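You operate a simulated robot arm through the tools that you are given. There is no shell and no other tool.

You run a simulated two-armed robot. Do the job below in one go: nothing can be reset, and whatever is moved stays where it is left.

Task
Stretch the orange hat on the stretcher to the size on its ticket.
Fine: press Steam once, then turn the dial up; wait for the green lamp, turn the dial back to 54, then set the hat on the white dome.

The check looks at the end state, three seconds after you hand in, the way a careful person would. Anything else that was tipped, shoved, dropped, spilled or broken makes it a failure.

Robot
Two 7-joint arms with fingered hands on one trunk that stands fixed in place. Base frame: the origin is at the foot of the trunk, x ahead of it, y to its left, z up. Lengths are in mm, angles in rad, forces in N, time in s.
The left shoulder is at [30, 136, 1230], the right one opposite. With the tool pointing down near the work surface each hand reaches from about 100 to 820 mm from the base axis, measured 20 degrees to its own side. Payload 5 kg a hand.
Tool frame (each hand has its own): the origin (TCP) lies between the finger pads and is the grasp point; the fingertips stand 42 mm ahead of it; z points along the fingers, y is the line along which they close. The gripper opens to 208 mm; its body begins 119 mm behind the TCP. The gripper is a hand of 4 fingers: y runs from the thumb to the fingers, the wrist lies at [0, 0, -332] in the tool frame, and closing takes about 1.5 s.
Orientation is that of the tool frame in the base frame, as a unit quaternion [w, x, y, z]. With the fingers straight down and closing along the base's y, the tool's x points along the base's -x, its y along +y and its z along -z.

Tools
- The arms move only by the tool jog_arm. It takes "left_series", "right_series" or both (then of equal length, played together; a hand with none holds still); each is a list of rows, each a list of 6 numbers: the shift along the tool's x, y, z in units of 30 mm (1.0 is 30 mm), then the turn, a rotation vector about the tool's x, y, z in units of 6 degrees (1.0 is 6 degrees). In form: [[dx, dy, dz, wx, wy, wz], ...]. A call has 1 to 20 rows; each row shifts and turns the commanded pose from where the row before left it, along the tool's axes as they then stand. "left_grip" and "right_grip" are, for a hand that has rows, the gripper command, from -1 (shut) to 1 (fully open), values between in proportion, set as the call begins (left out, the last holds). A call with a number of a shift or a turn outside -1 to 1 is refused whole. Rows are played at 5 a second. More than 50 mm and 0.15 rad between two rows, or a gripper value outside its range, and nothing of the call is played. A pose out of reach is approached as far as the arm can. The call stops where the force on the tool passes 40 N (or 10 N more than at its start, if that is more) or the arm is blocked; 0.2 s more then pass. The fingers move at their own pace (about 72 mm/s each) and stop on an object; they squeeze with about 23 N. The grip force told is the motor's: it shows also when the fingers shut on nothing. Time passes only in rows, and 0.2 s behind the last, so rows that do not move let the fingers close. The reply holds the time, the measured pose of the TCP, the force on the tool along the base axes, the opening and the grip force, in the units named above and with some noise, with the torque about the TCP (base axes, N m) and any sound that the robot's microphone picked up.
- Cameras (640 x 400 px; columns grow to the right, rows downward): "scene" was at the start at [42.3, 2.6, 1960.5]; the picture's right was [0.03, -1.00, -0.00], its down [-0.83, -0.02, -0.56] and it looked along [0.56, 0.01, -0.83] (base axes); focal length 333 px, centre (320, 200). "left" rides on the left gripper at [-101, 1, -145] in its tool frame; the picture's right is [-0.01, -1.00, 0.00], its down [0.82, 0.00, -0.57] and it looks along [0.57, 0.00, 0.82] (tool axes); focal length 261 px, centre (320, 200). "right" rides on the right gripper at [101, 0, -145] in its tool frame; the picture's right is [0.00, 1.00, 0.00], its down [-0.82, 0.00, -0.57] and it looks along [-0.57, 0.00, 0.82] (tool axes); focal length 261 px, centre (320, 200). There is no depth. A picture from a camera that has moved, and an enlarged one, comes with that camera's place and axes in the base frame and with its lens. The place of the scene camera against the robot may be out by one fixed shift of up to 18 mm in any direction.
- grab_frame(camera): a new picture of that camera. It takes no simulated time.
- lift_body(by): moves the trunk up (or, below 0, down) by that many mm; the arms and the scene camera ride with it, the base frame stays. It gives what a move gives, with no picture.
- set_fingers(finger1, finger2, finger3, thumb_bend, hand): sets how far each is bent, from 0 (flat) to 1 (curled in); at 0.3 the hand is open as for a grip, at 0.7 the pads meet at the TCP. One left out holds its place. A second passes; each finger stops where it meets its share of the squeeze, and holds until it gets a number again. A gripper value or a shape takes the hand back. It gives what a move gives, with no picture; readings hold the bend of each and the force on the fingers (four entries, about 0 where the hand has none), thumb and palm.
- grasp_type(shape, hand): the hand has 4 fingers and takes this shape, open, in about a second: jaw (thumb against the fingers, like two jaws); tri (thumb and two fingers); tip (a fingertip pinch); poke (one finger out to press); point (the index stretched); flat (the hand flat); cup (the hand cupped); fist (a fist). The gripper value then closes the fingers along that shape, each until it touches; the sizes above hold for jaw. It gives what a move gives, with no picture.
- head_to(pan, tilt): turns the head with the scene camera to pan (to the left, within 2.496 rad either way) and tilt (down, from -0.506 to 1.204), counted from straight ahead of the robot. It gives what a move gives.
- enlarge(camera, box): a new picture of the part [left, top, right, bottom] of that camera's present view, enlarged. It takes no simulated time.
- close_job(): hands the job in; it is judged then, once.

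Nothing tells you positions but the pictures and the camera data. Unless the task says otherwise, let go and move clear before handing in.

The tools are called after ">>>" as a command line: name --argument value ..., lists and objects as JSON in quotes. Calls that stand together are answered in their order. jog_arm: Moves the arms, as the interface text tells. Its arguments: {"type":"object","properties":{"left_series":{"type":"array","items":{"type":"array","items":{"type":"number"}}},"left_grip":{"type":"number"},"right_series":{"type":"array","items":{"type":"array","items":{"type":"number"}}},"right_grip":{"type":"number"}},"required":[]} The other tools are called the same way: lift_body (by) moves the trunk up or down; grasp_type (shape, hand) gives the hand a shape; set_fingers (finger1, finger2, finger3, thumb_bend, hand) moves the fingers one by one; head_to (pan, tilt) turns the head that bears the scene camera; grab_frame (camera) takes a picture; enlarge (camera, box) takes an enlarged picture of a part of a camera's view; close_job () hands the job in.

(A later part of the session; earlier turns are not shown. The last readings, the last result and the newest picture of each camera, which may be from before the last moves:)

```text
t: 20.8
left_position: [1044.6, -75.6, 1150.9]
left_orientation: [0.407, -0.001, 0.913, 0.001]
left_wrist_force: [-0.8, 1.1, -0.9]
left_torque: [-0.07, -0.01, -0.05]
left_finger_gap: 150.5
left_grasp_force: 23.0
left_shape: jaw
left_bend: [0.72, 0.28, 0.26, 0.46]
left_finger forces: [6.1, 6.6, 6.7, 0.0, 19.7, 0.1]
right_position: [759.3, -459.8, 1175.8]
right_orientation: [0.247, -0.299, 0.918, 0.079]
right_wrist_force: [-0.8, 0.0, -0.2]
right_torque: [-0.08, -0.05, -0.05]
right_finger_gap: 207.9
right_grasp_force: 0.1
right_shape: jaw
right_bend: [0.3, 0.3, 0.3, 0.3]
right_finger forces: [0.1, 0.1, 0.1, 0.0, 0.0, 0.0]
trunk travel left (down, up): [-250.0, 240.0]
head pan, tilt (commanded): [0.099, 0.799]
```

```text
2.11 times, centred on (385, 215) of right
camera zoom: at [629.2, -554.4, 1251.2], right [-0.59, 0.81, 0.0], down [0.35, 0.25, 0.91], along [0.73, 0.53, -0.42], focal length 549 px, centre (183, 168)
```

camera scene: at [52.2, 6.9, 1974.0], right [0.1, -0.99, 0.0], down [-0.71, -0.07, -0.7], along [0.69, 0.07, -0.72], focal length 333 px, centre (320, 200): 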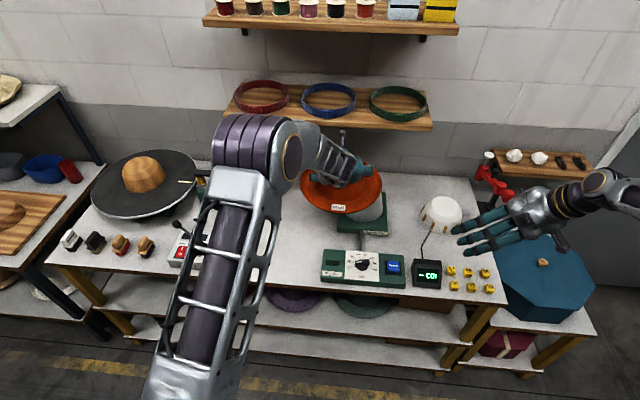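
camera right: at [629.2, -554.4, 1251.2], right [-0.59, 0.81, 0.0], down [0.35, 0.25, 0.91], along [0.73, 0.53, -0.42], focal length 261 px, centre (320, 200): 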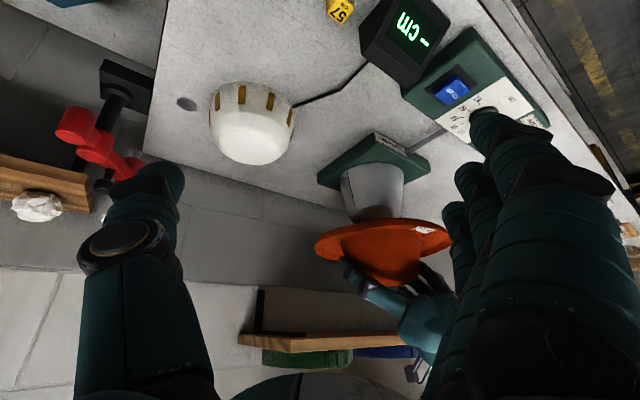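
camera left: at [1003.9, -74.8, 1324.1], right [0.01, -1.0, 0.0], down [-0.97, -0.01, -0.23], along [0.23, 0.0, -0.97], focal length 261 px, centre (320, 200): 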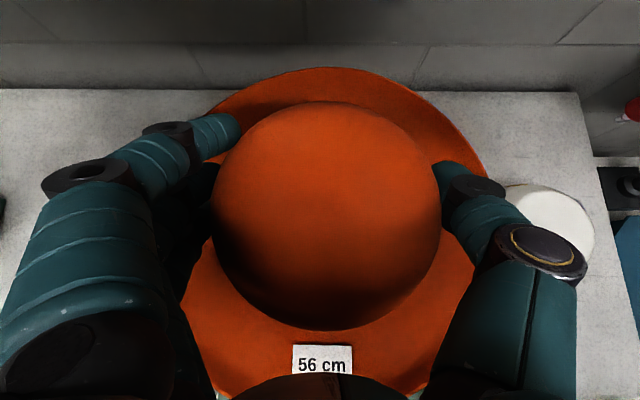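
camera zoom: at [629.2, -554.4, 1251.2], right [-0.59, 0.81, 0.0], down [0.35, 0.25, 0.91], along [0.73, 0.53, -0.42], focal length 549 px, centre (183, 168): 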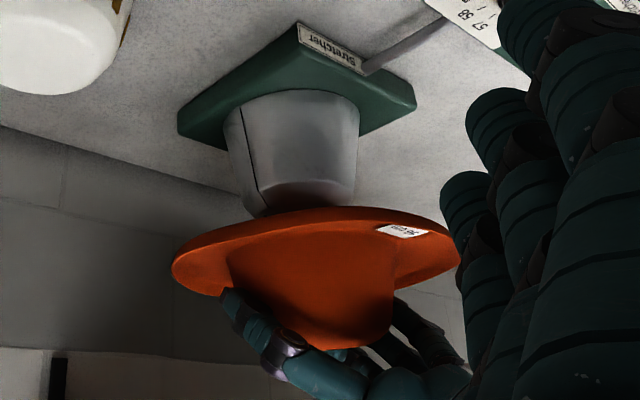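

Hat is centred over the form within a few mm. I lower it, first quickly, then slowly with force watching.

>>> jog_arm --left_series '[[0.495, -0.07, 0.446, 0, 0, 0], [0.495, 0, 0.446, 0, 0, 0], [0.495, 0, 0.446, 0, 0, 0], [0.495, 0, 0.446, 0, 0, 0], [0.495, 0, 0.446, 0, 0, 0], [0.495, 0, 0.446, 0, 0, 0]]'

>>> enlarge --camera "right" --box '[300, 120, 470, 310]'

```text
t: 22.2
left_position: [1045.0, -79.3, 1029.8]
left_orientation: [0.407, -0.001, 0.913, 0.001]
left_wrist_force: [0.3, -0.2, -0.1]
left_torque: [-0.02, 0.1, -0.01]
left_finger_gap: 150.8
left_grasp_force: 23.2
left_shape: jaw
left_bend: [0.72, 0.28, 0.26, 0.46]
left_finger forces: [6.1, 6.5, 6.8, 0.1, 19.7, 0.0]
right_position: [759.3, -462.3, 1174.4]
right_orientation: [0.246, -0.299, 0.919, 0.08]
right_wrist_force: [1.1, 0.7, -0.3]
right_torque: [0.02, 0.04, 0.01]
right_finger_gap: 207.9
right_grasp_force: 0.0
right_shape: jaw
right_bend: [0.3, 0.3, 0.3, 0.3]
right_finger forces: [0.1, 0.1, 0.1, 0.0, 0.0, 0.0]
trunk travel left (down, up): [-250.0, 240.0]
head pan, tilt (commanded): [0.099, 0.799]
```

```text
2.11 times, centred on (385, 215) of right
camera zoom: at [630.2, -555.7, 1249.8], right [-0.59, 0.81, 0.0], down [0.35, 0.25, 0.91], along [0.73, 0.53, -0.43], focal length 549 px, centre (183, 168)
```

zoom: 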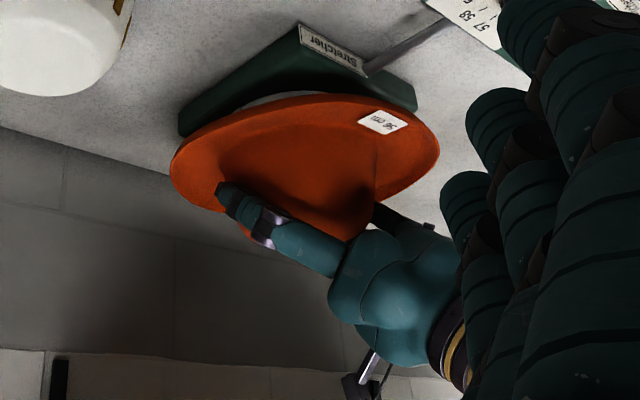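

>>> jog_arm --left_series '[[0.124, 0, 0.111, 0, 0, 0], [0.124, 0, 0.111, 0, 0, 0], [0.124, 0, 0.111, 0, 0, 0], [0.124, 0, 0.111, 0, 0, 0]]'

>>> jog_arm --left_series '[[0.124, 0, 0.111, 0, 0, 0], [0.124, 0, 0.111, 0, 0, 0]]'

>>> enlarge --camera "right" --box '[300, 120, 470, 310]'

```text
t: 23.2
left_position: [1044.6, -79.5, 1012.0]
left_orientation: [0.407, 0.0, 0.913, 0.0]
left_wrist_force: [3.9, -0.2, 2.0]
left_torque: [0.0, 0.01, 0.0]
left_finger_gap: 150.4
left_grasp_force: 23.3
left_shape: jaw
left_bend: [0.72, 0.28, 0.26, 0.46]
left_finger forces: [6.9, 6.5, 7.0, 0.0, 20.8, 0.0]
right_position: [760.0, -461.2, 1174.7]
right_orientation: [0.246, -0.299, 0.919, 0.079]
right_wrist_force: [-0.7, -0.2, -1.0]
right_torque: [-0.03, 0.0, -0.02]
right_finger_gap: 207.9
right_grasp_force: 0.0
right_shape: jaw
right_bend: [0.3, 0.3, 0.3, 0.3]
right_finger forces: [0.0, 0.0, 0.0, 0.0, 0.0, 0.0]
trunk travel left (down, up): [-250.0, 240.0]
head pan, tilt (commanded): [0.099, 0.799]
```

```text
t: 23.8
left_position: [1044.2, -78.5, 1011.5]
left_orientation: [0.411, 0.0, 0.912, -0.001]
left_wrist_force: [-0.5, -0.5, 37.4]
left_torque: [0.08, -0.45, -0.13]
left_finger_gap: 150.1
left_grasp_force: 22.6
left_shape: jaw
left_bend: [0.73, 0.28, 0.25, 0.45]
left_finger forces: [8.5, 8.6, 8.6, 0.1, 25.1, 0.0]
right_position: [756.7, -461.7, 1176.3]
right_orientation: [0.247, -0.299, 0.918, 0.079]
right_wrist_force: [-0.4, 0.2, 0.6]
right_torque: [0.02, 0.0, -0.02]
right_finger_gap: 207.9
right_grasp_force: 0.1
right_shape: jaw
right_bend: [0.3, 0.3, 0.3, 0.3]
right_finger forces: [0.0, 0.0, 0.1, 0.1, 0.0, 0.0]
trunk travel left (down, up): [-250.0, 240.0]
head pan, tilt (commanded): [0.099, 0.799]
```

```text
2.11 times, centred on (385, 215) of right
camera zoom: at [626.7, -555.6, 1252.3], right [-0.59, 0.81, 0.0], down [0.34, 0.25, 0.91], along [0.73, 0.53, -0.42], focal length 549 px, centre (183, 168)
```

zoom: 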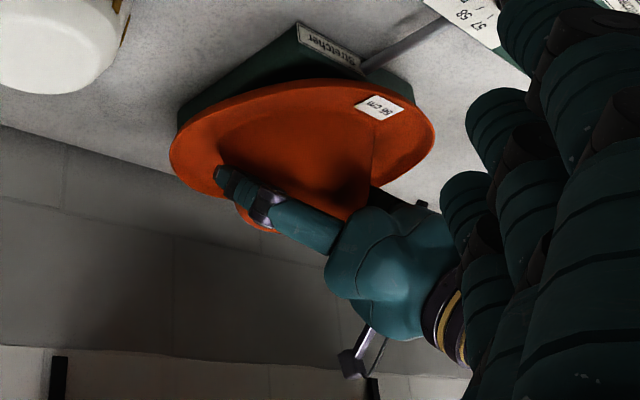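

The hat met firm, purely vertical contact at TCP z≈1011 (brim ≈ 940), which fits the crown's inside resting on the form's top. I ease the pressure and check from the cameras before letting go.

>>> jog_arm --left_series '[[-0.1, 0, -0.09, 0, 0, 0], [-0.1, 0, -0.09, 0, 0, 0], [0, 0, 0, 0, 0, 0]]'

>>> grab_frame --camera "left"

>>> enlarge --camera "scene" --box '[290, 130, 450, 290]'

>>> grab_frame --camera "right"

```text
t: 24.6
left_position: [1044.6, -78.7, 1010.9]
left_orientation: [0.407, 0.0, 0.913, 0.0]
left_wrist_force: [16.5, -3.3, 23.8]
left_torque: [-0.15, -0.72, -0.06]
left_finger_gap: 150.3
left_grasp_force: 23.0
left_shape: jaw
left_bend: [0.73, 0.28, 0.25, 0.46]
left_finger forces: [8.7, 8.2, 7.2, 0.0, 26.2, 0.0]
right_position: [759.2, -460.5, 1175.4]
right_orientation: [0.246, -0.3, 0.918, 0.081]
right_wrist_force: [-0.6, 0.4, -0.2]
right_torque: [-0.01, 0.0, 0.0]
right_finger_gap: 208.0
right_grasp_force: 0.0
right_shape: jaw
right_bend: [0.3, 0.3, 0.3, 0.3]
right_finger forces: [0.0, 0.0, 0.0, 0.0, 0.0, 0.0]
trunk travel left (down, up): [-250.0, 240.0]
head pan, tilt (commanded): [0.099, 0.799]
```

```text
taken
camera left: at [1004.2, -77.7, 1183.7], right [0.0, -1.0, 0.0], down [-0.97, 0.0, -0.23], along [0.23, 0.0, -0.97], focal length 261 px, centre (320, 200)
```

left: 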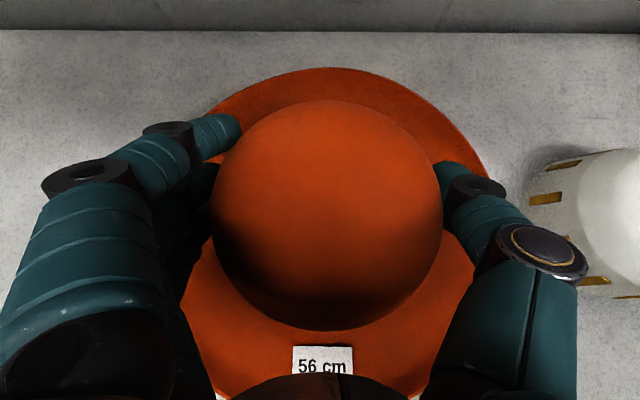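

```text
2.50 times, centred on (370, 210) of scene
camera zoom: at [50.5, 8.5, 1974.0], right [0.1, -0.99, 0.0], down [-0.71, -0.07, -0.7], along [0.69, 0.07, -0.72], focal length 832 px, centre (195, 175)
```

zoom: 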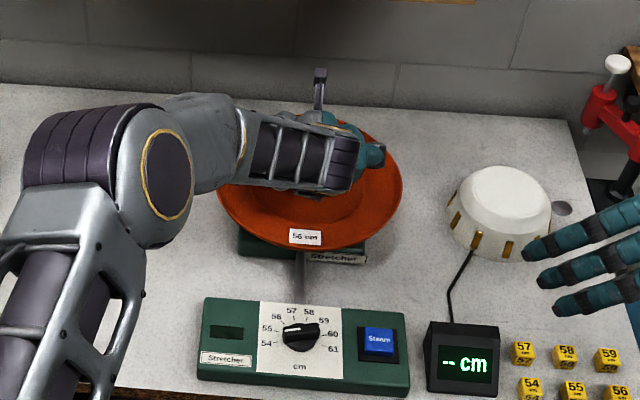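

```text
taken
camera right: at [629.0, -555.8, 1250.6], right [-0.59, 0.81, 0.0], down [0.35, 0.25, 0.91], along [0.73, 0.53, -0.42], focal length 261 px, centre (320, 200)
```

right: 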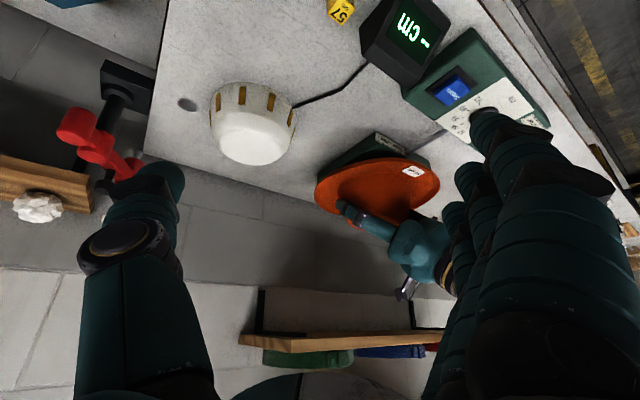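

There's a sideways force of about +16 N in x, so the hat may be a few mm too near me. I nudge it forward and watch the force.

>>> jog_arm --left_series '[[-0.089, 0, 0.099, 0, 0, 0], [0, 0, 0, 0, 0, 0]]'

```text
t: 25.2
left_position: [1044.9, -78.0, 1011.9]
left_orientation: [0.407, -0.001, 0.913, 0.001]
left_wrist_force: [-8.6, 1.6, 21.8]
left_torque: [0.01, -0.2, 0.0]
left_finger_gap: 150.3
left_grasp_force: 23.1
left_shape: jaw
left_bend: [0.73, 0.28, 0.25, 0.45]
left_finger forces: [7.8, 7.9, 8.5, 0.0, 22.6, 0.1]
right_position: [756.9, -460.8, 1176.3]
right_orientation: [0.247, -0.299, 0.918, 0.079]
right_wrist_force: [-1.0, 1.0, 0.2]
right_torque: [0.0, -0.02, 0.03]
right_finger_gap: 207.9
right_grasp_force: 0.1
right_shape: jaw
right_bend: [0.3, 0.3, 0.3, 0.3]
right_finger forces: [0.0, 0.0, 0.0, 0.1, 0.0, 0.1]
trunk travel left (down, up): [-250.0, 240.0]
head pan, tilt (commanded): [0.099, 0.799]
```

The hat doesn't shift (it's snug on the form), so it's seated. I balance the residual force and open the left hand.

>>> jog_arm --left_series '[[-0.07, 0, -0.1, 0, 0, 0], [0, 0, 0, 0, 0, 0]]'

```text
t: 25.8
left_position: [1046.5, -79.6, 1011.9]
left_orientation: [0.406, -0.001, 0.914, 0.001]
left_wrist_force: [-3.1, 0.1, 4.9]
left_torque: [-0.07, -0.04, -0.01]
left_finger_gap: 150.7
left_grasp_force: 22.8
left_shape: jaw
left_bend: [0.73, 0.28, 0.25, 0.45]
left_finger forces: [7.0, 7.1, 7.3, 0.0, 21.9, 0.0]
right_position: [758.6, -462.0, 1175.4]
right_orientation: [0.246, -0.299, 0.918, 0.08]
right_wrist_force: [0.1, -0.1, -0.3]
right_torque: [0.01, -0.01, -0.03]
right_finger_gap: 207.7
right_grasp_force: 0.1
right_shape: jaw
right_bend: [0.3, 0.3, 0.3, 0.3]
right_finger forces: [0.0, 0.1, 0.0, 0.0, 0.0, 0.1]
trunk travel left (down, up): [-250.0, 240.0]
head pan, tilt (commanded): [0.099, 0.799]
```

>>> jog_arm --left_series '[[0, 0, 0, 0, 0, 0], [0, 0, 0, 0, 0, 0], [0, 0, 0, 0, 0, 0], [0, 0, 0, 0, 0, 0], [0, 0, 0, 0, 0, 0], [0, 0, 0, 0, 0, 0]]' --left_grip 1

>>> grab_frame --camera "left"

>>> enlarge --camera "scene" --box '[290, 130, 450, 290]'

```text
t: 27.2
left_position: [1047.5, -80.0, 1014.6]
left_orientation: [0.407, 0.0, 0.914, 0.0]
left_wrist_force: [0.4, 0.1, 0.1]
left_torque: [0.02, 0.02, -0.03]
left_finger_gap: 208.1
left_grasp_force: 0.0
left_shape: jaw
left_bend: [0.3, 0.3, 0.3, 0.3]
left_finger forces: [0.1, 0.0, 0.1, 0.0, 0.0, 0.0]
right_position: [759.8, -462.4, 1175.4]
right_orientation: [0.246, -0.3, 0.918, 0.08]
right_wrist_force: [0.5, -0.3, -0.9]
right_torque: [0.0, -0.02, 0.03]
right_finger_gap: 207.8
right_grasp_force: 0.1
right_shape: jaw
right_bend: [0.3, 0.3, 0.3, 0.3]
right_finger forces: [0.0, 0.0, 0.1, 0.0, 0.0, 0.0]
trunk travel left (down, up): [-250.0, 240.0]
head pan, tilt (commanded): [0.099, 0.799]
```

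```text
taken
camera left: at [1008.3, -78.1, 1186.0], right [0.0, -1.0, 0.0], down [-0.97, 0.0, -0.23], along [0.23, 0.0, -0.97], focal length 261 px, centre (320, 200)
```

left: 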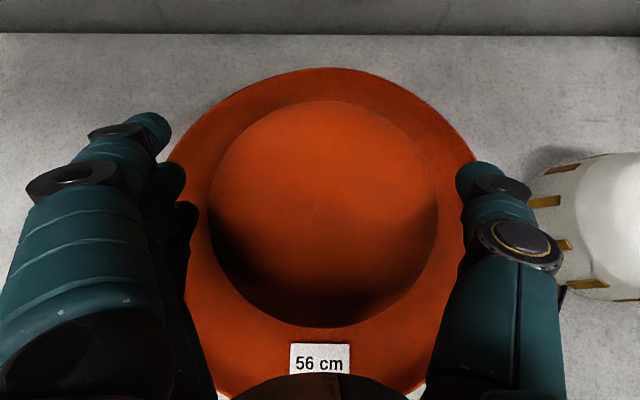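

```text
2.50 times, centred on (370, 210) of scene
camera zoom: at [51.7, 8.7, 1974.0], right [0.1, -0.99, 0.0], down [-0.71, -0.07, -0.7], along [0.69, 0.07, -0.72], focal length 832 px, centre (195, 175)
```

zoom: 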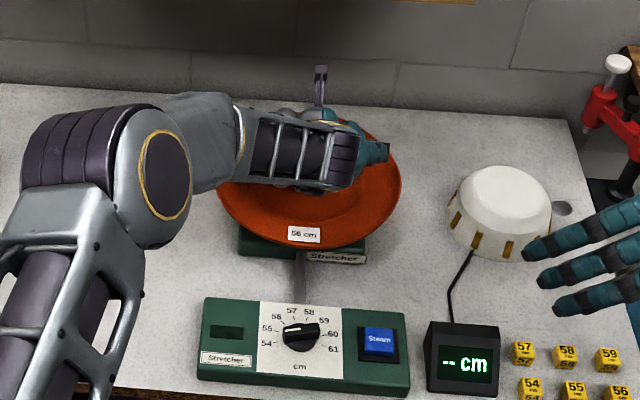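

Released; the hat stays in place. I raise the left hand straight up and draw back to inspect the seating.

>>> jog_arm --left_series '[[-0.495, 0, -0.446, 0, 0, 0], [-0.495, 0, -0.446, 0, 0, 0], [-0.495, 0, -0.446, 0, 0, 0], [-0.495, 0, -0.446, 0, 0, 0], [-0.495, 0, -0.446, 0, 0, 0], [-0.495, 0, -0.446, 0, 0, 0], [-0.495, 0, -0.446, 0, 0, 0], [0.446, 0.5, -0.495, 0, 0, 0], [0.446, 0.5, -0.495, 0, 0, 0], [0.446, 0.5, -0.495, 0, 0, 0], [0.446, 0.5, -0.495, 0, 0, 0], [0.446, 0.5, -0.495, 0, 0, 0], [0.446, 0.5, -0.495, 0, 0, 0], [0.446, 0.5, -0.495, 0, 0, 0], [0.446, 0.5, -0.495, 0, 0, 0], [0.446, 0.5, -0.495, 0, 0, 0], [0.446, 0.5, -0.495, 0, 0, 0]]'

>>> grab_frame --camera "left"

>>> grab_frame --camera "right"

>>> enlarge --camera "scene" --box '[290, 130, 450, 290]'

```text
t: 30.8
left_position: [846.0, 73.0, 1153.0]
left_orientation: [0.406, 0.0, 0.914, 0.0]
left_wrist_force: [-0.9, -0.4, -0.4]
left_torque: [-0.03, -0.01, -0.07]
left_finger_gap: 208.0
left_grasp_force: 0.1
left_shape: jaw
left_bend: [0.3, 0.3, 0.3, 0.3]
left_finger forces: [0.0, 0.0, 0.0, 0.1, 0.0, 0.0]
right_position: [759.2, -461.2, 1176.0]
right_orientation: [0.246, -0.3, 0.918, 0.081]
right_wrist_force: [-0.4, 0.8, -0.1]
right_torque: [-0.07, -0.01, -0.06]
right_finger_gap: 208.1
right_grasp_force: 0.1
right_shape: jaw
right_bend: [0.3, 0.3, 0.3, 0.3]
right_finger forces: [0.0, 0.1, 0.0, 0.0, 0.0, 0.1]
trunk travel left (down, up): [-250.0, 240.0]
head pan, tilt (commanded): [0.099, 0.799]
```

```text
taken
camera left: at [806.8, 73.2, 1325.5], right [0.0, -1.0, 0.0], down [-0.97, 0.0, -0.23], along [0.23, 0.0, -0.97], focal length 261 px, centre (320, 200)
```

left: 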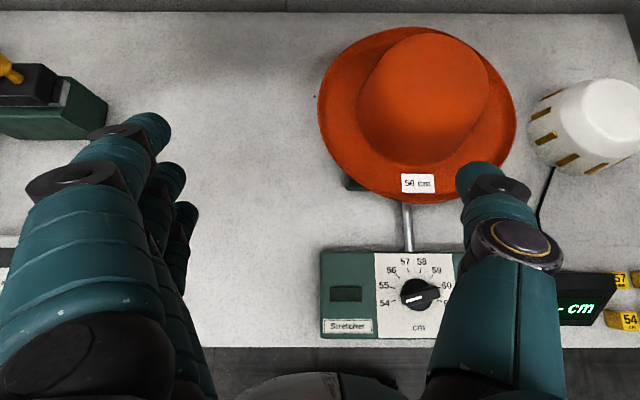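

```text
taken
camera right: at [628.7, -555.2, 1251.1], right [-0.59, 0.81, 0.0], down [0.35, 0.25, 0.91], along [0.73, 0.53, -0.42], focal length 261 px, centre (320, 200)
```

right: 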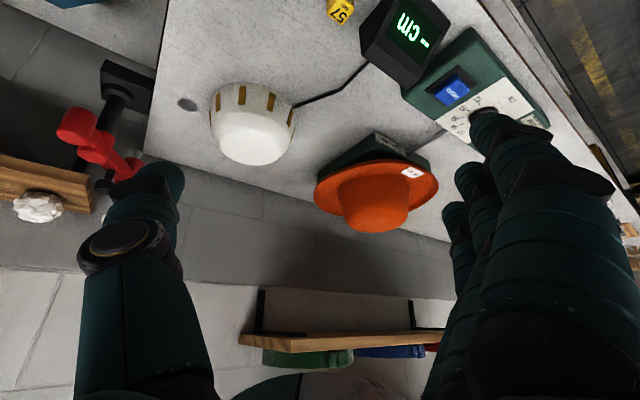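

```text
2.50 times, centred on (370, 210) of scene
camera zoom: at [50.4, 9.7, 1974.1], right [0.1, -0.99, 0.0], down [-0.71, -0.07, -0.7], along [0.69, 0.07, -0.72], focal length 832 px, centre (195, 175)
```

zoom: 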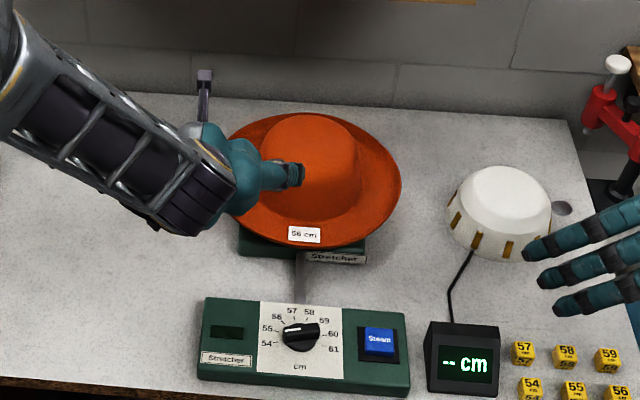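

>>> enlarge --camera "right" --box '[300, 110, 460, 250]'

>>> enlarge --camera "left" --box '[300, 10, 540, 350]'

```text
2.86 times, centred on (380, 180) of right
camera zoom: at [628.7, -555.2, 1251.1], right [-0.59, 0.81, 0.0], down [0.35, 0.25, 0.91], along [0.73, 0.53, -0.42], focal length 745 px, centre (149, 257)
```

zoom: 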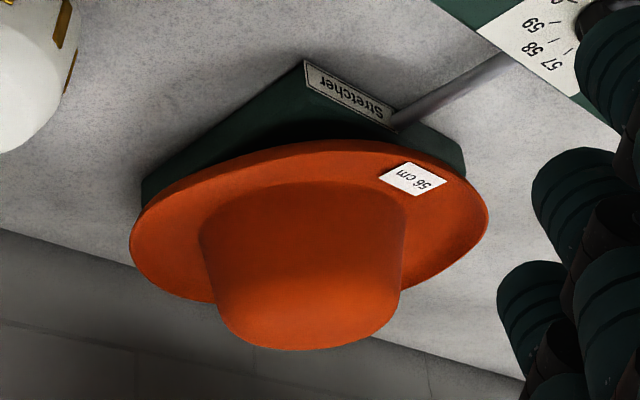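

```text
1.18 times, centred on (420, 180) of left
camera zoom: at [806.8, 73.2, 1325.5], right [0.0, -1.0, 0.0], down [-0.97, 0.0, -0.23], along [0.23, 0.0, -0.97], focal length 307 px, centre (202, 224)
```

zoom: 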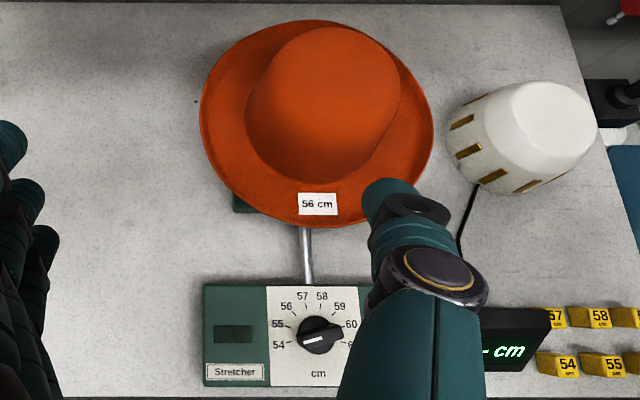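

The hat sits level on the form with crown top on it (brim z≈936). Next: Steam button at about (756, -194, 910) and knob at about (755, -81, 900). I'll move the left hand aside to the left and bring the right hand upright in front of the control box for a close look.

>>> jog_arm --left_series '[[0, 0.9, 0, 0, 0, 0], [0, 0.9, 0, 0, 0, 0], [0, 0.9, 0, 0, 0, 0], [0, 0.9, 0, 0, 0, 0], [0, 0.9, 0, 0, 0, 0], [0, 0.9, 0, 0, 0, 0], [0, 0.9, 0, 0, 0, 0], [0, 0, 0, 0, 0, 0], [0, 0, 0, 0, 0, 0], [0, 0, 0, 0, 0, 0], [0, 0, 0, 0, 0, 0]]' --right_series '[[0, 0, 0, 0.5, 0, 0.866], [0, 0, 0, 0.5, 0, 0.866], [0, 0, 0, 0.5, 0, 0.866], [0, 0, 0, 0.5, 0, 0.866], [0, 0, 0, 0.5, 0, 0.866], [0, 0, 0, 0.5, 0, 0.866], [0, 0, 0, 0, 1, 0], [0, 0, 0, 0, 1, 0], [0, 0, 0, 0, 1, 0], [0, 0, 0, 0, 1, 0], [0, 0, 0, 0, 1, 0]]'

>>> jog_arm --right_series '[[0.305, 0.9, 0.32, 0, 0, 0], [0.305, 0.9, 0.32, 0, 0, 0], [0.305, 0.9, 0.32, 0, 0, 0], [0.305, 0.9, 0.32, 0, 0, 0], [0.305, 0.9, 0.32, 0, 0, 0], [0.305, 0.9, 0.32, 0, 0, 0], [0.305, 0.9, 0.32, 0, 0, 0], [0.305, 0.9, 0.32, 0, 0, 0], [0.305, 0.9, 0.32, 0, 0, 0], [0.305, 0.9, 0.32, 0, 0, 0], [0.305, 0.9, 0.32, 0, 0, 0], [0.305, 0.9, 0.32, 0, 0, 0], [0.305, 0.9, 0.32, 0, 0, 0]]'

>>> grab_frame --camera "right"

>>> grab_frame --camera "scene"

```text
t: 33.2
left_position: [845.6, 260.9, 1149.2]
left_orientation: [0.406, 0.0, 0.914, 0.0]
left_wrist_force: [1.2, 0.3, -0.3]
left_torque: [-0.02, 0.01, 0.0]
left_finger_gap: 207.7
left_grasp_force: 0.1
left_shape: jaw
left_bend: [0.3, 0.3, 0.3, 0.3]
left_finger forces: [0.0, 0.0, 0.0, 0.0, 0.0, 0.0]
right_position: [759.8, -460.9, 1174.3]
right_orientation: [-0.001, 0.001, 1.0, 0.001]
right_wrist_force: [0.6, -0.9, 0.2]
right_torque: [0.04, 0.11, -0.02]
right_finger_gap: 207.8
right_grasp_force: 0.0
right_shape: jaw
right_bend: [0.3, 0.3, 0.3, 0.3]
right_finger forces: [0.0, 0.1, 0.0, 0.0, 0.0, 0.0]
trunk travel left (down, up): [-250.0, 240.0]
head pan, tilt (commanded): [0.099, 0.799]
```

```text
t: 36.0
left_position: [844.7, 262.5, 1149.7]
left_orientation: [0.407, 0.0, 0.914, -0.001]
left_wrist_force: [0.2, 1.2, -0.4]
left_torque: [-0.08, -0.02, -0.16]
left_finger_gap: 208.1
left_grasp_force: 0.1
left_shape: jaw
left_bend: [0.3, 0.3, 0.3, 0.3]
left_finger forces: [0.0, 0.0, 0.0, 0.1, 0.1, 0.1]
right_position: [638.2, -110.2, 1049.8]
right_orientation: [0.0, 0.0, 1.0, 0.0]
right_wrist_force: [-0.3, 1.1, -0.5]
right_torque: [-0.08, 0.02, -0.03]
right_finger_gap: 207.9
right_grasp_force: 0.1
right_shape: jaw
right_bend: [0.3, 0.3, 0.3, 0.3]
right_finger forces: [0.2, 0.0, 0.1, 0.0, 0.0, 0.0]
trunk travel left (down, up): [-250.0, 240.0]
head pan, tilt (commanded): [0.099, 0.799]
```

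```text
taken
camera right: at [536.6, -110.3, 1194.4], right [0.0, 1.0, 0.0], down [0.82, 0.0, 0.57], along [0.57, 0.0, -0.82], focal length 261 px, centre (320, 200)
```

right: 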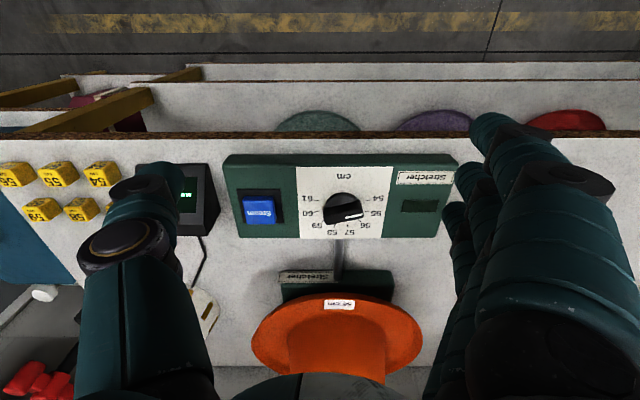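

```text
taken
camera scene: at [51.9, 10.7, 1974.0], right [0.1, -0.99, 0.0], down [-0.71, -0.07, -0.7], along [0.69, 0.07, -0.72], focal length 333 px, centre (320, 200)
```

scene: 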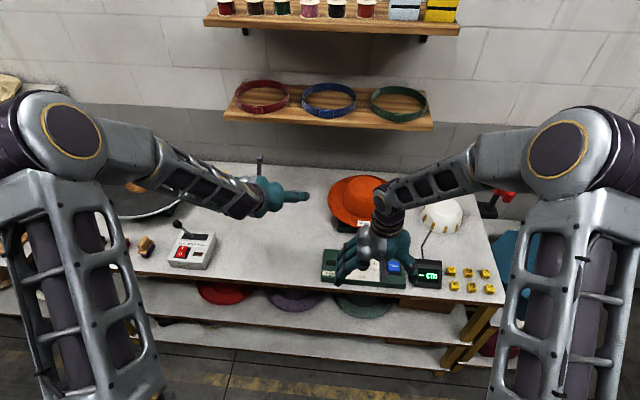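

>>> enlarge --camera "right" --box '[220, 140, 470, 250]'

>>> enlarge --camera "right" --box '[300, 170, 400, 240]'

```text
2.56 times, centred on (345, 195) of right
camera zoom: at [536.6, -110.3, 1194.4], right [0.0, 1.0, 0.0], down [0.82, 0.0, 0.57], along [0.57, 0.0, -0.82], focal length 667 px, centre (256, 213)
```

zoom: 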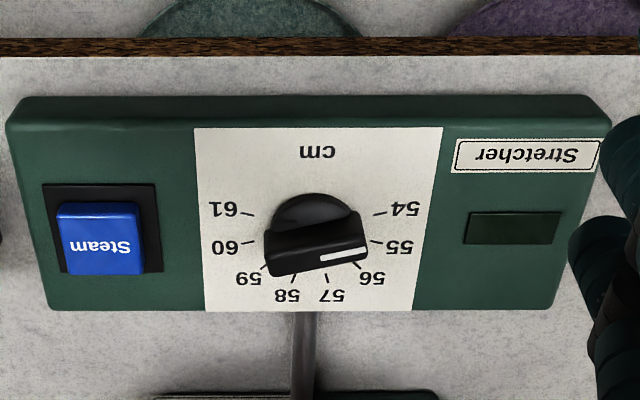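

```text
5.71 times, centred on (350, 205) of right
camera zoom: at [536.6, -110.3, 1194.4], right [0.0, 1.0, 0.0], down [0.82, 0.0, 0.57], along [0.57, 0.0, -0.82], focal length 1489 px, centre (149, 171)
```

zoom: 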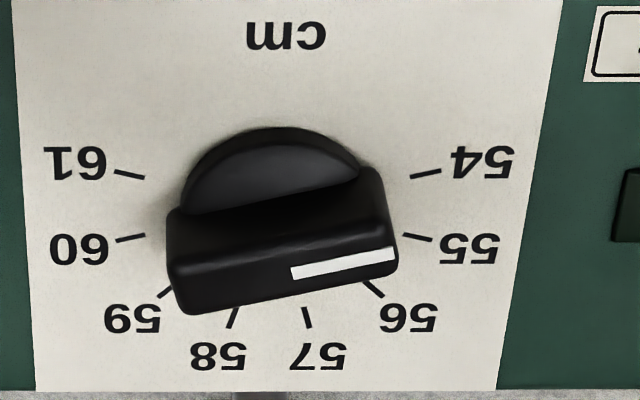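

The dial is at 54; knob axis ≈ (758, -78), panel at z≈891; Steam button's top ≈ (758, -195, 908). I'll shape the right hand to poke, still well above, and look at where the finger is.

>>> grasp_type --hand "right" --shape "poke"

>>> grab_frame --camera "right"

>>> enlarge --camera "scene" --box '[300, 180, 480, 310]'

>>> grab_frame --camera "left"

```text
t: 36.9
left_position: [845.1, 261.2, 1151.8]
left_orientation: [0.406, -0.001, 0.914, 0.001]
left_wrist_force: [-0.2, -0.5, 0.4]
left_torque: [0.03, -0.01, -0.02]
left_finger_gap: 207.9
left_grasp_force: 0.1
left_shape: jaw
left_bend: [0.3, 0.3, 0.3, 0.3]
left_finger forces: [0.0, 0.0, 0.0, 0.0, 0.1, 0.1]
right_position: [638.5, -111.5, 1049.7]
right_orientation: [0.0, 0.0, 1.0, 0.0]
right_wrist_force: [-0.5, 0.3, 0.3]
right_torque: [-0.03, 0.0, 0.01]
right_finger_gap: 0.0
right_grasp_force: 0.0
right_shape: poke
right_bend: [1.0, 1.0, 1.0, 0.45]
right_finger forces: [0.1, 0.0, 0.1, 0.0, 0.1, 0.1]
trunk travel left (down, up): [-250.0, 240.0]
head pan, tilt (commanded): [0.099, 0.799]
```

```text
taken
camera right: at [536.7, -111.3, 1194.7], right [0.0, 1.0, 0.0], down [0.82, 0.0, 0.57], along [0.57, 0.0, -0.82], focal length 261 px, centre (320, 200)
```

right: 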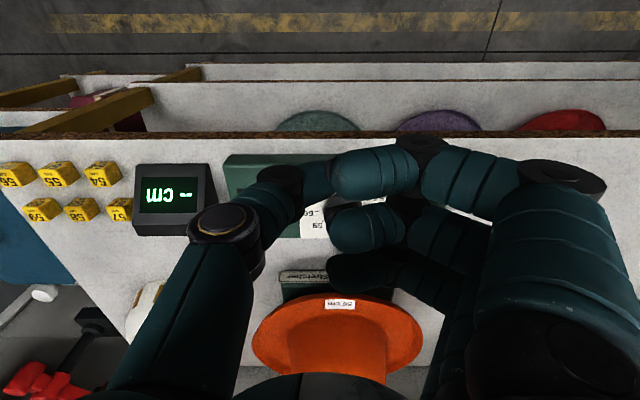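

```text
3.08 times, centred on (390, 245) of scene
camera zoom: at [51.6, 9.3, 1974.0], right [0.1, -0.99, 0.0], down [-0.71, -0.07, -0.7], along [0.69, 0.07, -0.72], focal length 1024 px, centre (105, 62)
```

zoom: 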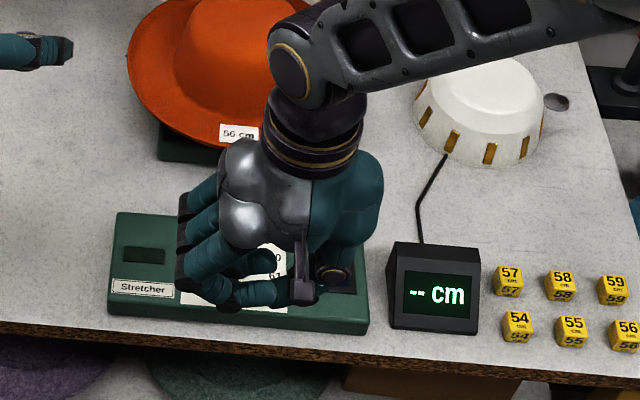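

```text
taken
camera left: at [805.5, 262.4, 1323.2], right [0.0, -1.0, 0.0], down [-0.97, 0.0, -0.23], along [0.23, 0.0, -0.97], focal length 261 px, centre (320, 200)
```

left: 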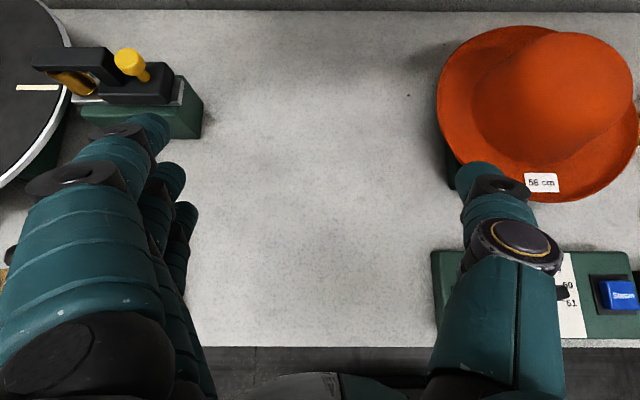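

>>> grasp_type --hand "right" --shape "point"

>>> grab_frame --camera "right"

>>> enlarge --camera "scene" --box '[300, 180, 480, 310]'

```text
t: 37.8
left_position: [845.5, 261.4, 1151.1]
left_orientation: [0.406, -0.001, 0.914, 0.0]
left_wrist_force: [0.3, 0.0, -0.3]
left_torque: [0.0, -0.01, -0.03]
left_finger_gap: 207.7
left_grasp_force: 0.0
left_shape: jaw
left_bend: [0.3, 0.3, 0.3, 0.3]
left_finger forces: [0.1, 0.0, 0.0, 0.1, 0.0, 0.0]
right_position: [637.1, -111.3, 1050.0]
right_orientation: [0.0, 0.0, 1.0, 0.0]
right_wrist_force: [1.4, 0.0, 0.3]
right_torque: [-0.02, 0.05, 0.01]
right_finger_gap: 201.9
right_grasp_force: 0.0
right_shape: point
right_bend: [0.7, 1.0, 1.0, 0.93]
right_finger forces: [0.0, 0.0, 0.0, 0.0, 0.0, 0.1]
trunk travel left (down, up): [-250.0, 240.0]
head pan, tilt (commanded): [0.099, 0.799]
```

```text
taken
camera right: at [536.7, -111.5, 1194.7], right [0.0, 1.0, 0.0], down [0.82, 0.0, 0.57], along [0.57, 0.0, -0.82], focal length 261 px, centre (320, 200)
```

right: 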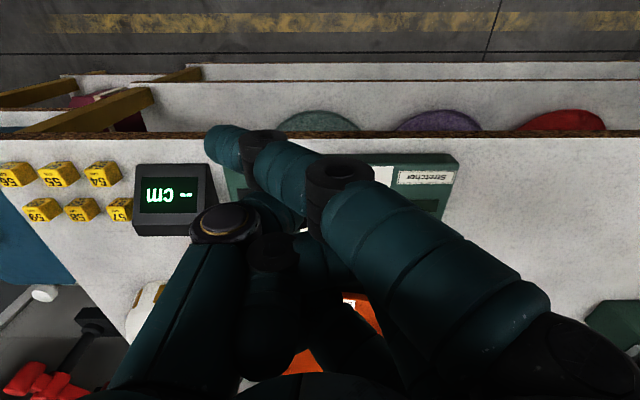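

```text
3.08 times, centred on (390, 245) of scene
camera zoom: at [51.5, 9.0, 1974.0], right [0.1, -0.99, 0.0], down [-0.71, -0.07, -0.7], along [0.69, 0.07, -0.72], focal length 1024 px, centre (105, 62)
```

zoom: 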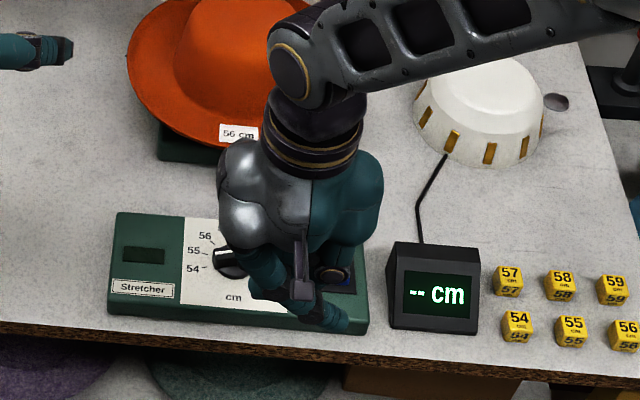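

>>> grasp_type --hand "right" --shape "tip"

>>> grab_frame --camera "right"

>>> jog_arm --right_series '[[0, 0, 0, 0, 0, 0], [0, 0, 0, 0, 0, 0], [0, 0, 0, 0, 0, 0], [0, 0, 0, 0, 0, 0], [0, 0, 0, 0, 0, 0], [0, 0, 0, 0, 0, 0], [0, 0, 0, 0, 0, 0], [0, 0, 0, 0, 0, 0]]' --right_grip -1

>>> grab_frame --camera "right"

>>> enlarge --camera "scene" --box '[300, 180, 480, 310]'

```text
t: 38.7
left_position: [844.7, 260.8, 1150.9]
left_orientation: [0.407, 0.0, 0.914, 0.0]
left_wrist_force: [-0.1, 0.2, 0.2]
left_torque: [0.01, 0.01, 0.02]
left_finger_gap: 208.1
left_grasp_force: 0.1
left_shape: jaw
left_bend: [0.3, 0.3, 0.3, 0.3]
left_finger forces: [0.0, 0.0, 0.0, 0.0, 0.0, 0.1]
right_position: [638.3, -112.1, 1048.7]
right_orientation: [0.0, 0.0, 1.0, 0.0]
right_wrist_force: [-0.2, 0.4, 0.3]
right_torque: [-0.02, -0.03, -0.04]
right_finger_gap: 207.7
right_grasp_force: 0.2
right_shape: tip
right_bend: [0.06, 0.3, 0.05, 0.3]
right_finger forces: [0.1, 0.0, 0.0, 0.1, 0.1, 0.0]
trunk travel left (down, up): [-250.0, 240.0]
head pan, tilt (commanded): [0.099, 0.799]
```

```text
taken
camera right: at [536.7, -111.7, 1194.6], right [0.0, 1.0, 0.0], down [0.82, 0.0, 0.57], along [0.57, 0.0, -0.82], focal length 261 px, centre (320, 200)
```

right: 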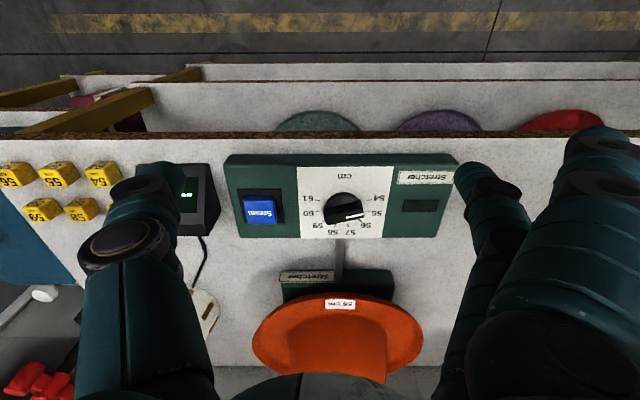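

```text
t: 40.5
left_position: [844.7, 260.4, 1150.3]
left_orientation: [0.407, -0.001, 0.913, 0.0]
left_wrist_force: [-1.0, 0.8, 0.2]
left_torque: [0.02, 0.03, 0.02]
left_finger_gap: 208.0
left_grasp_force: 0.0
left_shape: jaw
left_bend: [0.3, 0.3, 0.3, 0.3]
left_finger forces: [0.0, 0.0, 0.0, 0.0, 0.0, 0.0]
right_position: [638.4, -113.1, 1050.2]
right_orientation: [-0.001, 0.0, 1.0, 0.0]
right_wrist_force: [0.9, -0.4, 0.4]
right_torque: [-0.01, -0.01, -0.05]
right_finger_gap: 0.0
right_grasp_force: 19.2
right_shape: tip
right_bend: [0.13, 0.7, 0.13, 0.7]
right_finger forces: [0.1, 0.1, 0.0, 0.0, 0.0, 0.0]
trunk travel left (down, up): [-250.0, 240.0]
head pan, tilt (commanded): [0.099, 0.799]
```

```text
taken
camera right: at [536.6, -111.3, 1194.6], right [0.0, 1.0, 0.0], down [0.82, 0.0, 0.57], along [0.57, 0.0, -0.82], focal length 261 px, centre (320, 200)
```

right: 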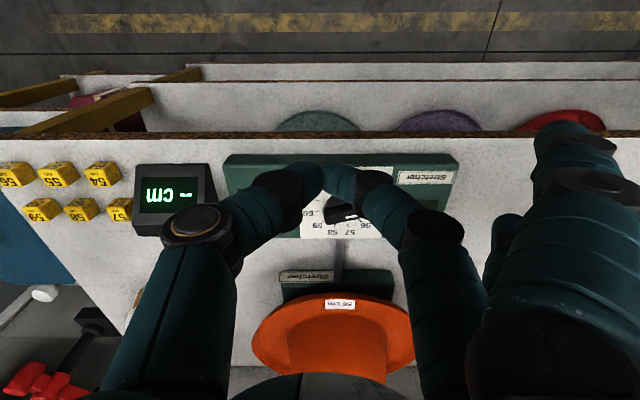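

```text
3.08 times, centred on (390, 245) of scene
camera zoom: at [51.5, 9.0, 1974.0], right [0.1, -0.99, 0.0], down [-0.71, -0.07, -0.7], along [0.69, 0.07, -0.72], focal length 1024 px, centre (105, 62)
```

zoom: 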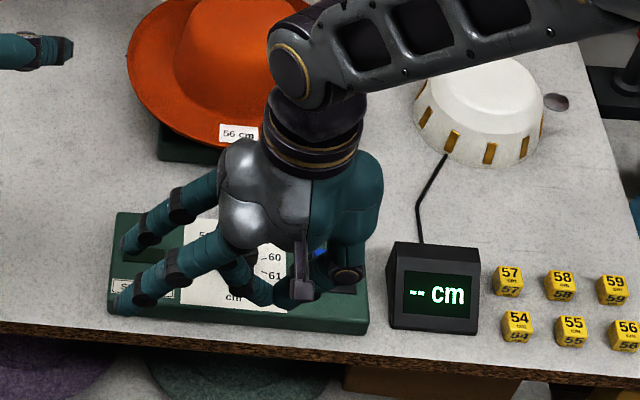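

The "tip" shape pinches with middle finger and thumb, good for the knob. For the button I'll keep that pinch closed as a peg and curl the other fingers away.

>>> set_fingers --hand "right" --finger1 1.0 --finger2 0.7 --finger3 1.0 --thumb_bend 0.7

>>> grab_frame --camera "right"

>>> enlarge --camera "scene" --box '[300, 180, 480, 310]'

```text
t: 41.5
left_position: [845.0, 262.1, 1150.6]
left_orientation: [0.406, -0.001, 0.914, 0.001]
left_wrist_force: [-0.2, 0.3, -0.3]
left_torque: [-0.02, 0.0, 0.01]
left_finger_gap: 207.8
left_grasp_force: 0.1
left_shape: jaw
left_bend: [0.3, 0.3, 0.3, 0.3]
left_finger forces: [0.0, 0.1, 0.0, 0.0, 0.1, 0.0]
right_position: [637.5, -111.3, 1049.5]
right_orientation: [0.0, 0.0, 1.0, 0.0]
right_wrist_force: [0.2, -0.4, 0.2]
right_torque: [0.0, 0.01, 0.02]
right_finger_gap: 71.5
right_grasp_force: 0.1
right_shape: fingers
right_bend: [1.0, 0.7, 1.0, 0.7]
right_finger forces: [0.1, 0.1, 0.0, 0.0, 0.0, 0.0]
trunk travel left (down, up): [-250.0, 240.0]
head pan, tilt (commanded): [0.099, 0.799]
```

```text
taken
camera right: at [536.6, -111.3, 1194.6], right [0.0, 1.0, 0.0], down [0.82, 0.0, 0.57], along [0.57, 0.0, -0.82], focal length 261 px, centre (320, 200)
```

right: 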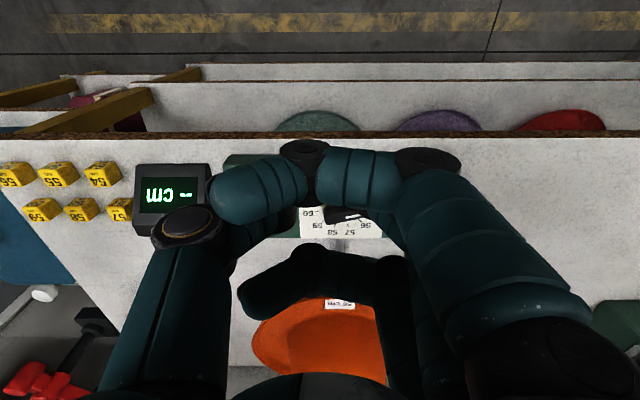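

```text
3.08 times, centred on (390, 245) of scene
camera zoom: at [51.5, 9.0, 1974.0], right [0.1, -0.99, 0.0], down [-0.71, -0.07, -0.7], along [0.69, 0.07, -0.72], focal length 1024 px, centre (105, 62)
```

zoom: 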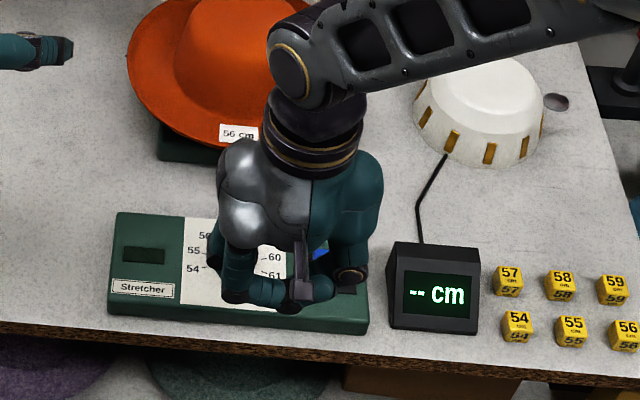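

>>> jog_arm --right_series '[[-0.667, -0.467, 0.4, 0, 0, 0], [-0.667, -0.467, 0.4, 0, 0, 0], [-0.667, -0.467, 0.4, 0, 0, 0], [-0.667, -0.467, 0.4, 0, 0, 0], [-0.667, -0.467, 0.4, 0, 0, 0], [-0.667, -0.467, 0.4, 0, 0, 0], [0, 0, 0, 0, 0, 0]]'

>>> grab_frame --camera "right"

>>> enlarge --camera "scene" --box '[300, 180, 480, 310]'

>>> enlarge --camera "left" --box '[430, 200, 640, 400]'

```text
t: 43.1
left_position: [844.4, 260.3, 1151.4]
left_orientation: [0.407, -0.001, 0.913, 0.0]
left_wrist_force: [-0.1, 0.4, 0.7]
left_torque: [0.0, -0.03, 0.0]
left_finger_gap: 208.1
left_grasp_force: 0.1
left_shape: jaw
left_bend: [0.3, 0.3, 0.3, 0.3]
left_finger forces: [0.1, 0.0, 0.0, 0.0, 0.1, 0.0]
right_position: [758.2, -192.5, 979.6]
right_orientation: [0.0, -0.002, 1.0, 0.0]
right_wrist_force: [-0.3, 0.2, 0.7]
right_torque: [-0.06, -0.09, 0.01]
right_finger_gap: 71.5
right_grasp_force: 0.1
right_shape: fingers
right_bend: [1.0, 0.7, 1.0, 0.7]
right_finger forces: [0.1, 0.1, 0.1, 0.0, 0.0, 0.0]
trunk travel left (down, up): [-250.0, 240.0]
head pan, tilt (commanded): [0.099, 0.799]
```

```text
taken
camera right: at [657.1, -191.8, 1123.2], right [0.0, 1.0, 0.0], down [0.82, 0.0, 0.57], along [0.57, 0.0, -0.82], focal length 261 px, centre (320, 200)
```

right: 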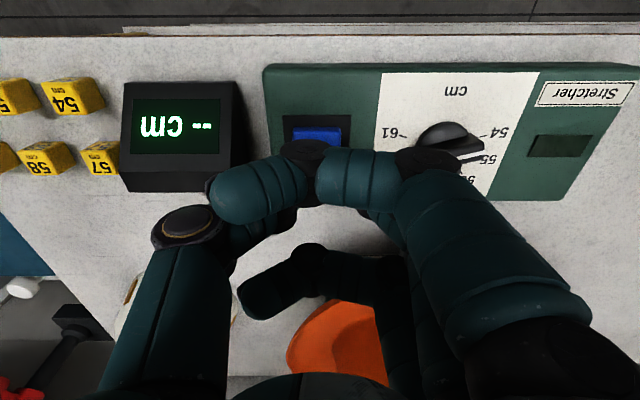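

```text
3.08 times, centred on (390, 245) of scene
camera zoom: at [50.0, 9.6, 1974.1], right [0.1, -0.99, 0.0], down [-0.71, -0.07, -0.7], along [0.69, 0.07, -0.72], focal length 1024 px, centre (105, 62)
```

zoom: 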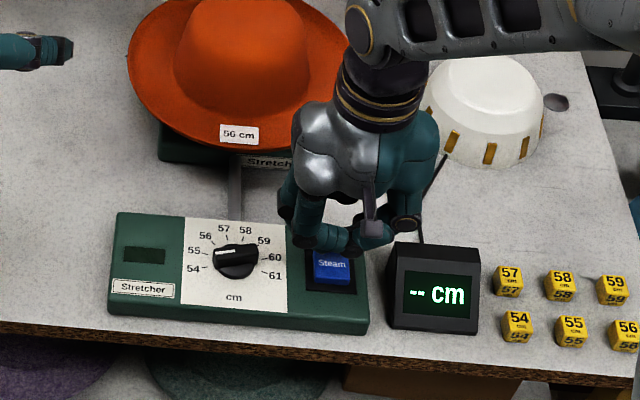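

```text
2.00 times, centred on (535, 300) of left
camera zoom: at [804.5, 262.7, 1323.9], right [0.0, -1.0, 0.0], down [-0.97, -0.01, -0.23], along [0.23, 0.0, -0.97], focal length 521 px, centre (-110, 0)
```

zoom: 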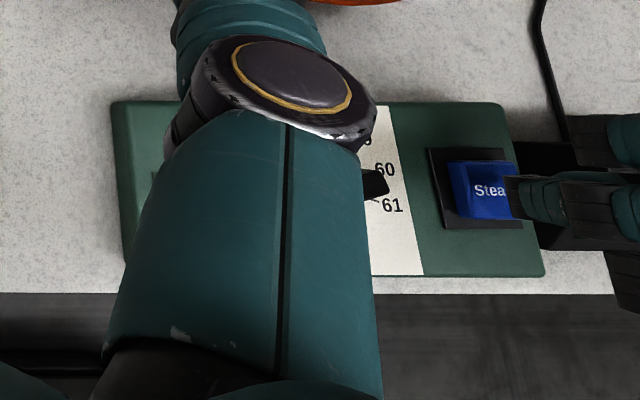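

The peg is over the button; I shift slightly left (clear of the display) and descend, then press slowly.

>>> jog_arm --right_series '[[0, 0.2, 0.5, 0, 0, 0], [0, 0, 0.5, 0, 0, 0], [0, 0, 0, 0, 0, 0]]'

>>> enlarge --camera "scene" --box '[300, 180, 480, 310]'

>>> enlarge --camera "left" --box '[530, 200, 640, 400]'

>>> grab_frame --camera "right"

```text
t: 43.9
left_position: [844.8, 262.3, 1150.4]
left_orientation: [0.406, 0.0, 0.914, 0.0]
left_wrist_force: [-0.1, 0.1, 0.1]
left_torque: [-0.01, -0.03, 0.04]
left_finger_gap: 207.9
left_grasp_force: 0.0
left_shape: jaw
left_bend: [0.3, 0.3, 0.3, 0.3]
left_finger forces: [0.0, 0.1, 0.0, 0.0, 0.0, 0.0]
right_position: [759.9, -189.0, 947.7]
right_orientation: [0.001, 0.001, 1.0, 0.0]
right_wrist_force: [-1.7, -1.4, 7.8]
right_torque: [-0.2, 0.06, -0.04]
right_finger_gap: 71.0
right_grasp_force: 4.0
right_shape: fingers
right_bend: [1.0, 0.7, 1.0, 0.7]
right_finger forces: [0.0, 0.0, 0.0, 0.1, 7.8, 0.1]
trunk travel left (down, up): [-250.0, 240.0]
head pan, tilt (commanded): [0.099, 0.799]
heard: click
```

```text
3.08 times, centred on (390, 245) of scene
camera zoom: at [51.0, 9.4, 1974.1], right [0.1, -0.99, 0.0], down [-0.71, -0.07, -0.7], along [0.69, 0.07, -0.72], focal length 1024 px, centre (105, 62)
```

zoom: 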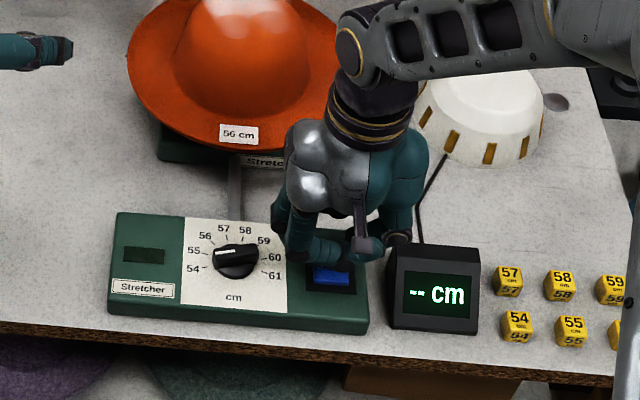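

```text
2.00 times, centred on (585, 300) of left
camera zoom: at [805.1, 262.4, 1323.5], right [0.0, -1.0, 0.0], down [-0.97, 0.0, -0.23], along [0.23, 0.0, -0.97], focal length 521 px, centre (-210, 0)
```

zoom: 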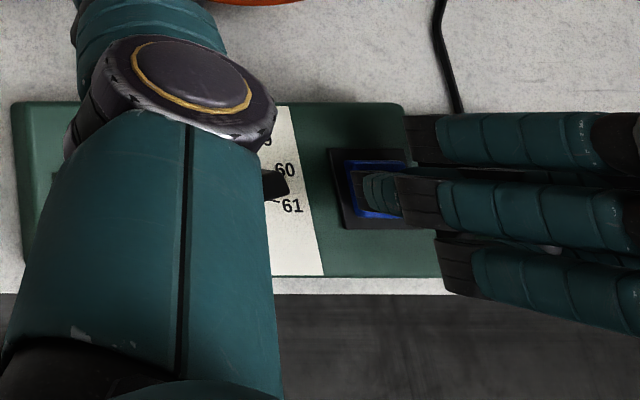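

```text
taken
camera right: at [657.6, -188.1, 1093.6], right [0.0, 1.0, 0.0], down [0.82, 0.0, 0.57], along [0.57, 0.0, -0.82], focal length 261 px, centre (320, 200)
```

right: 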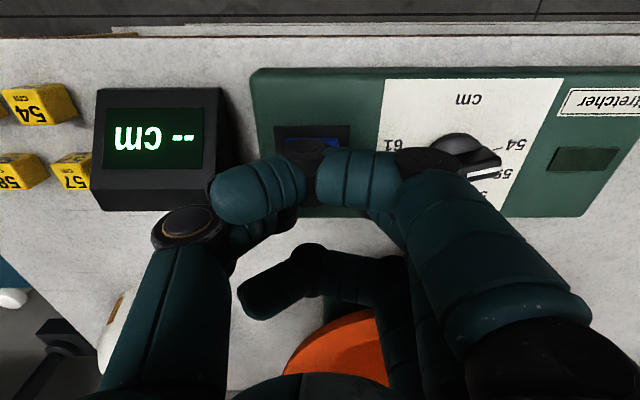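

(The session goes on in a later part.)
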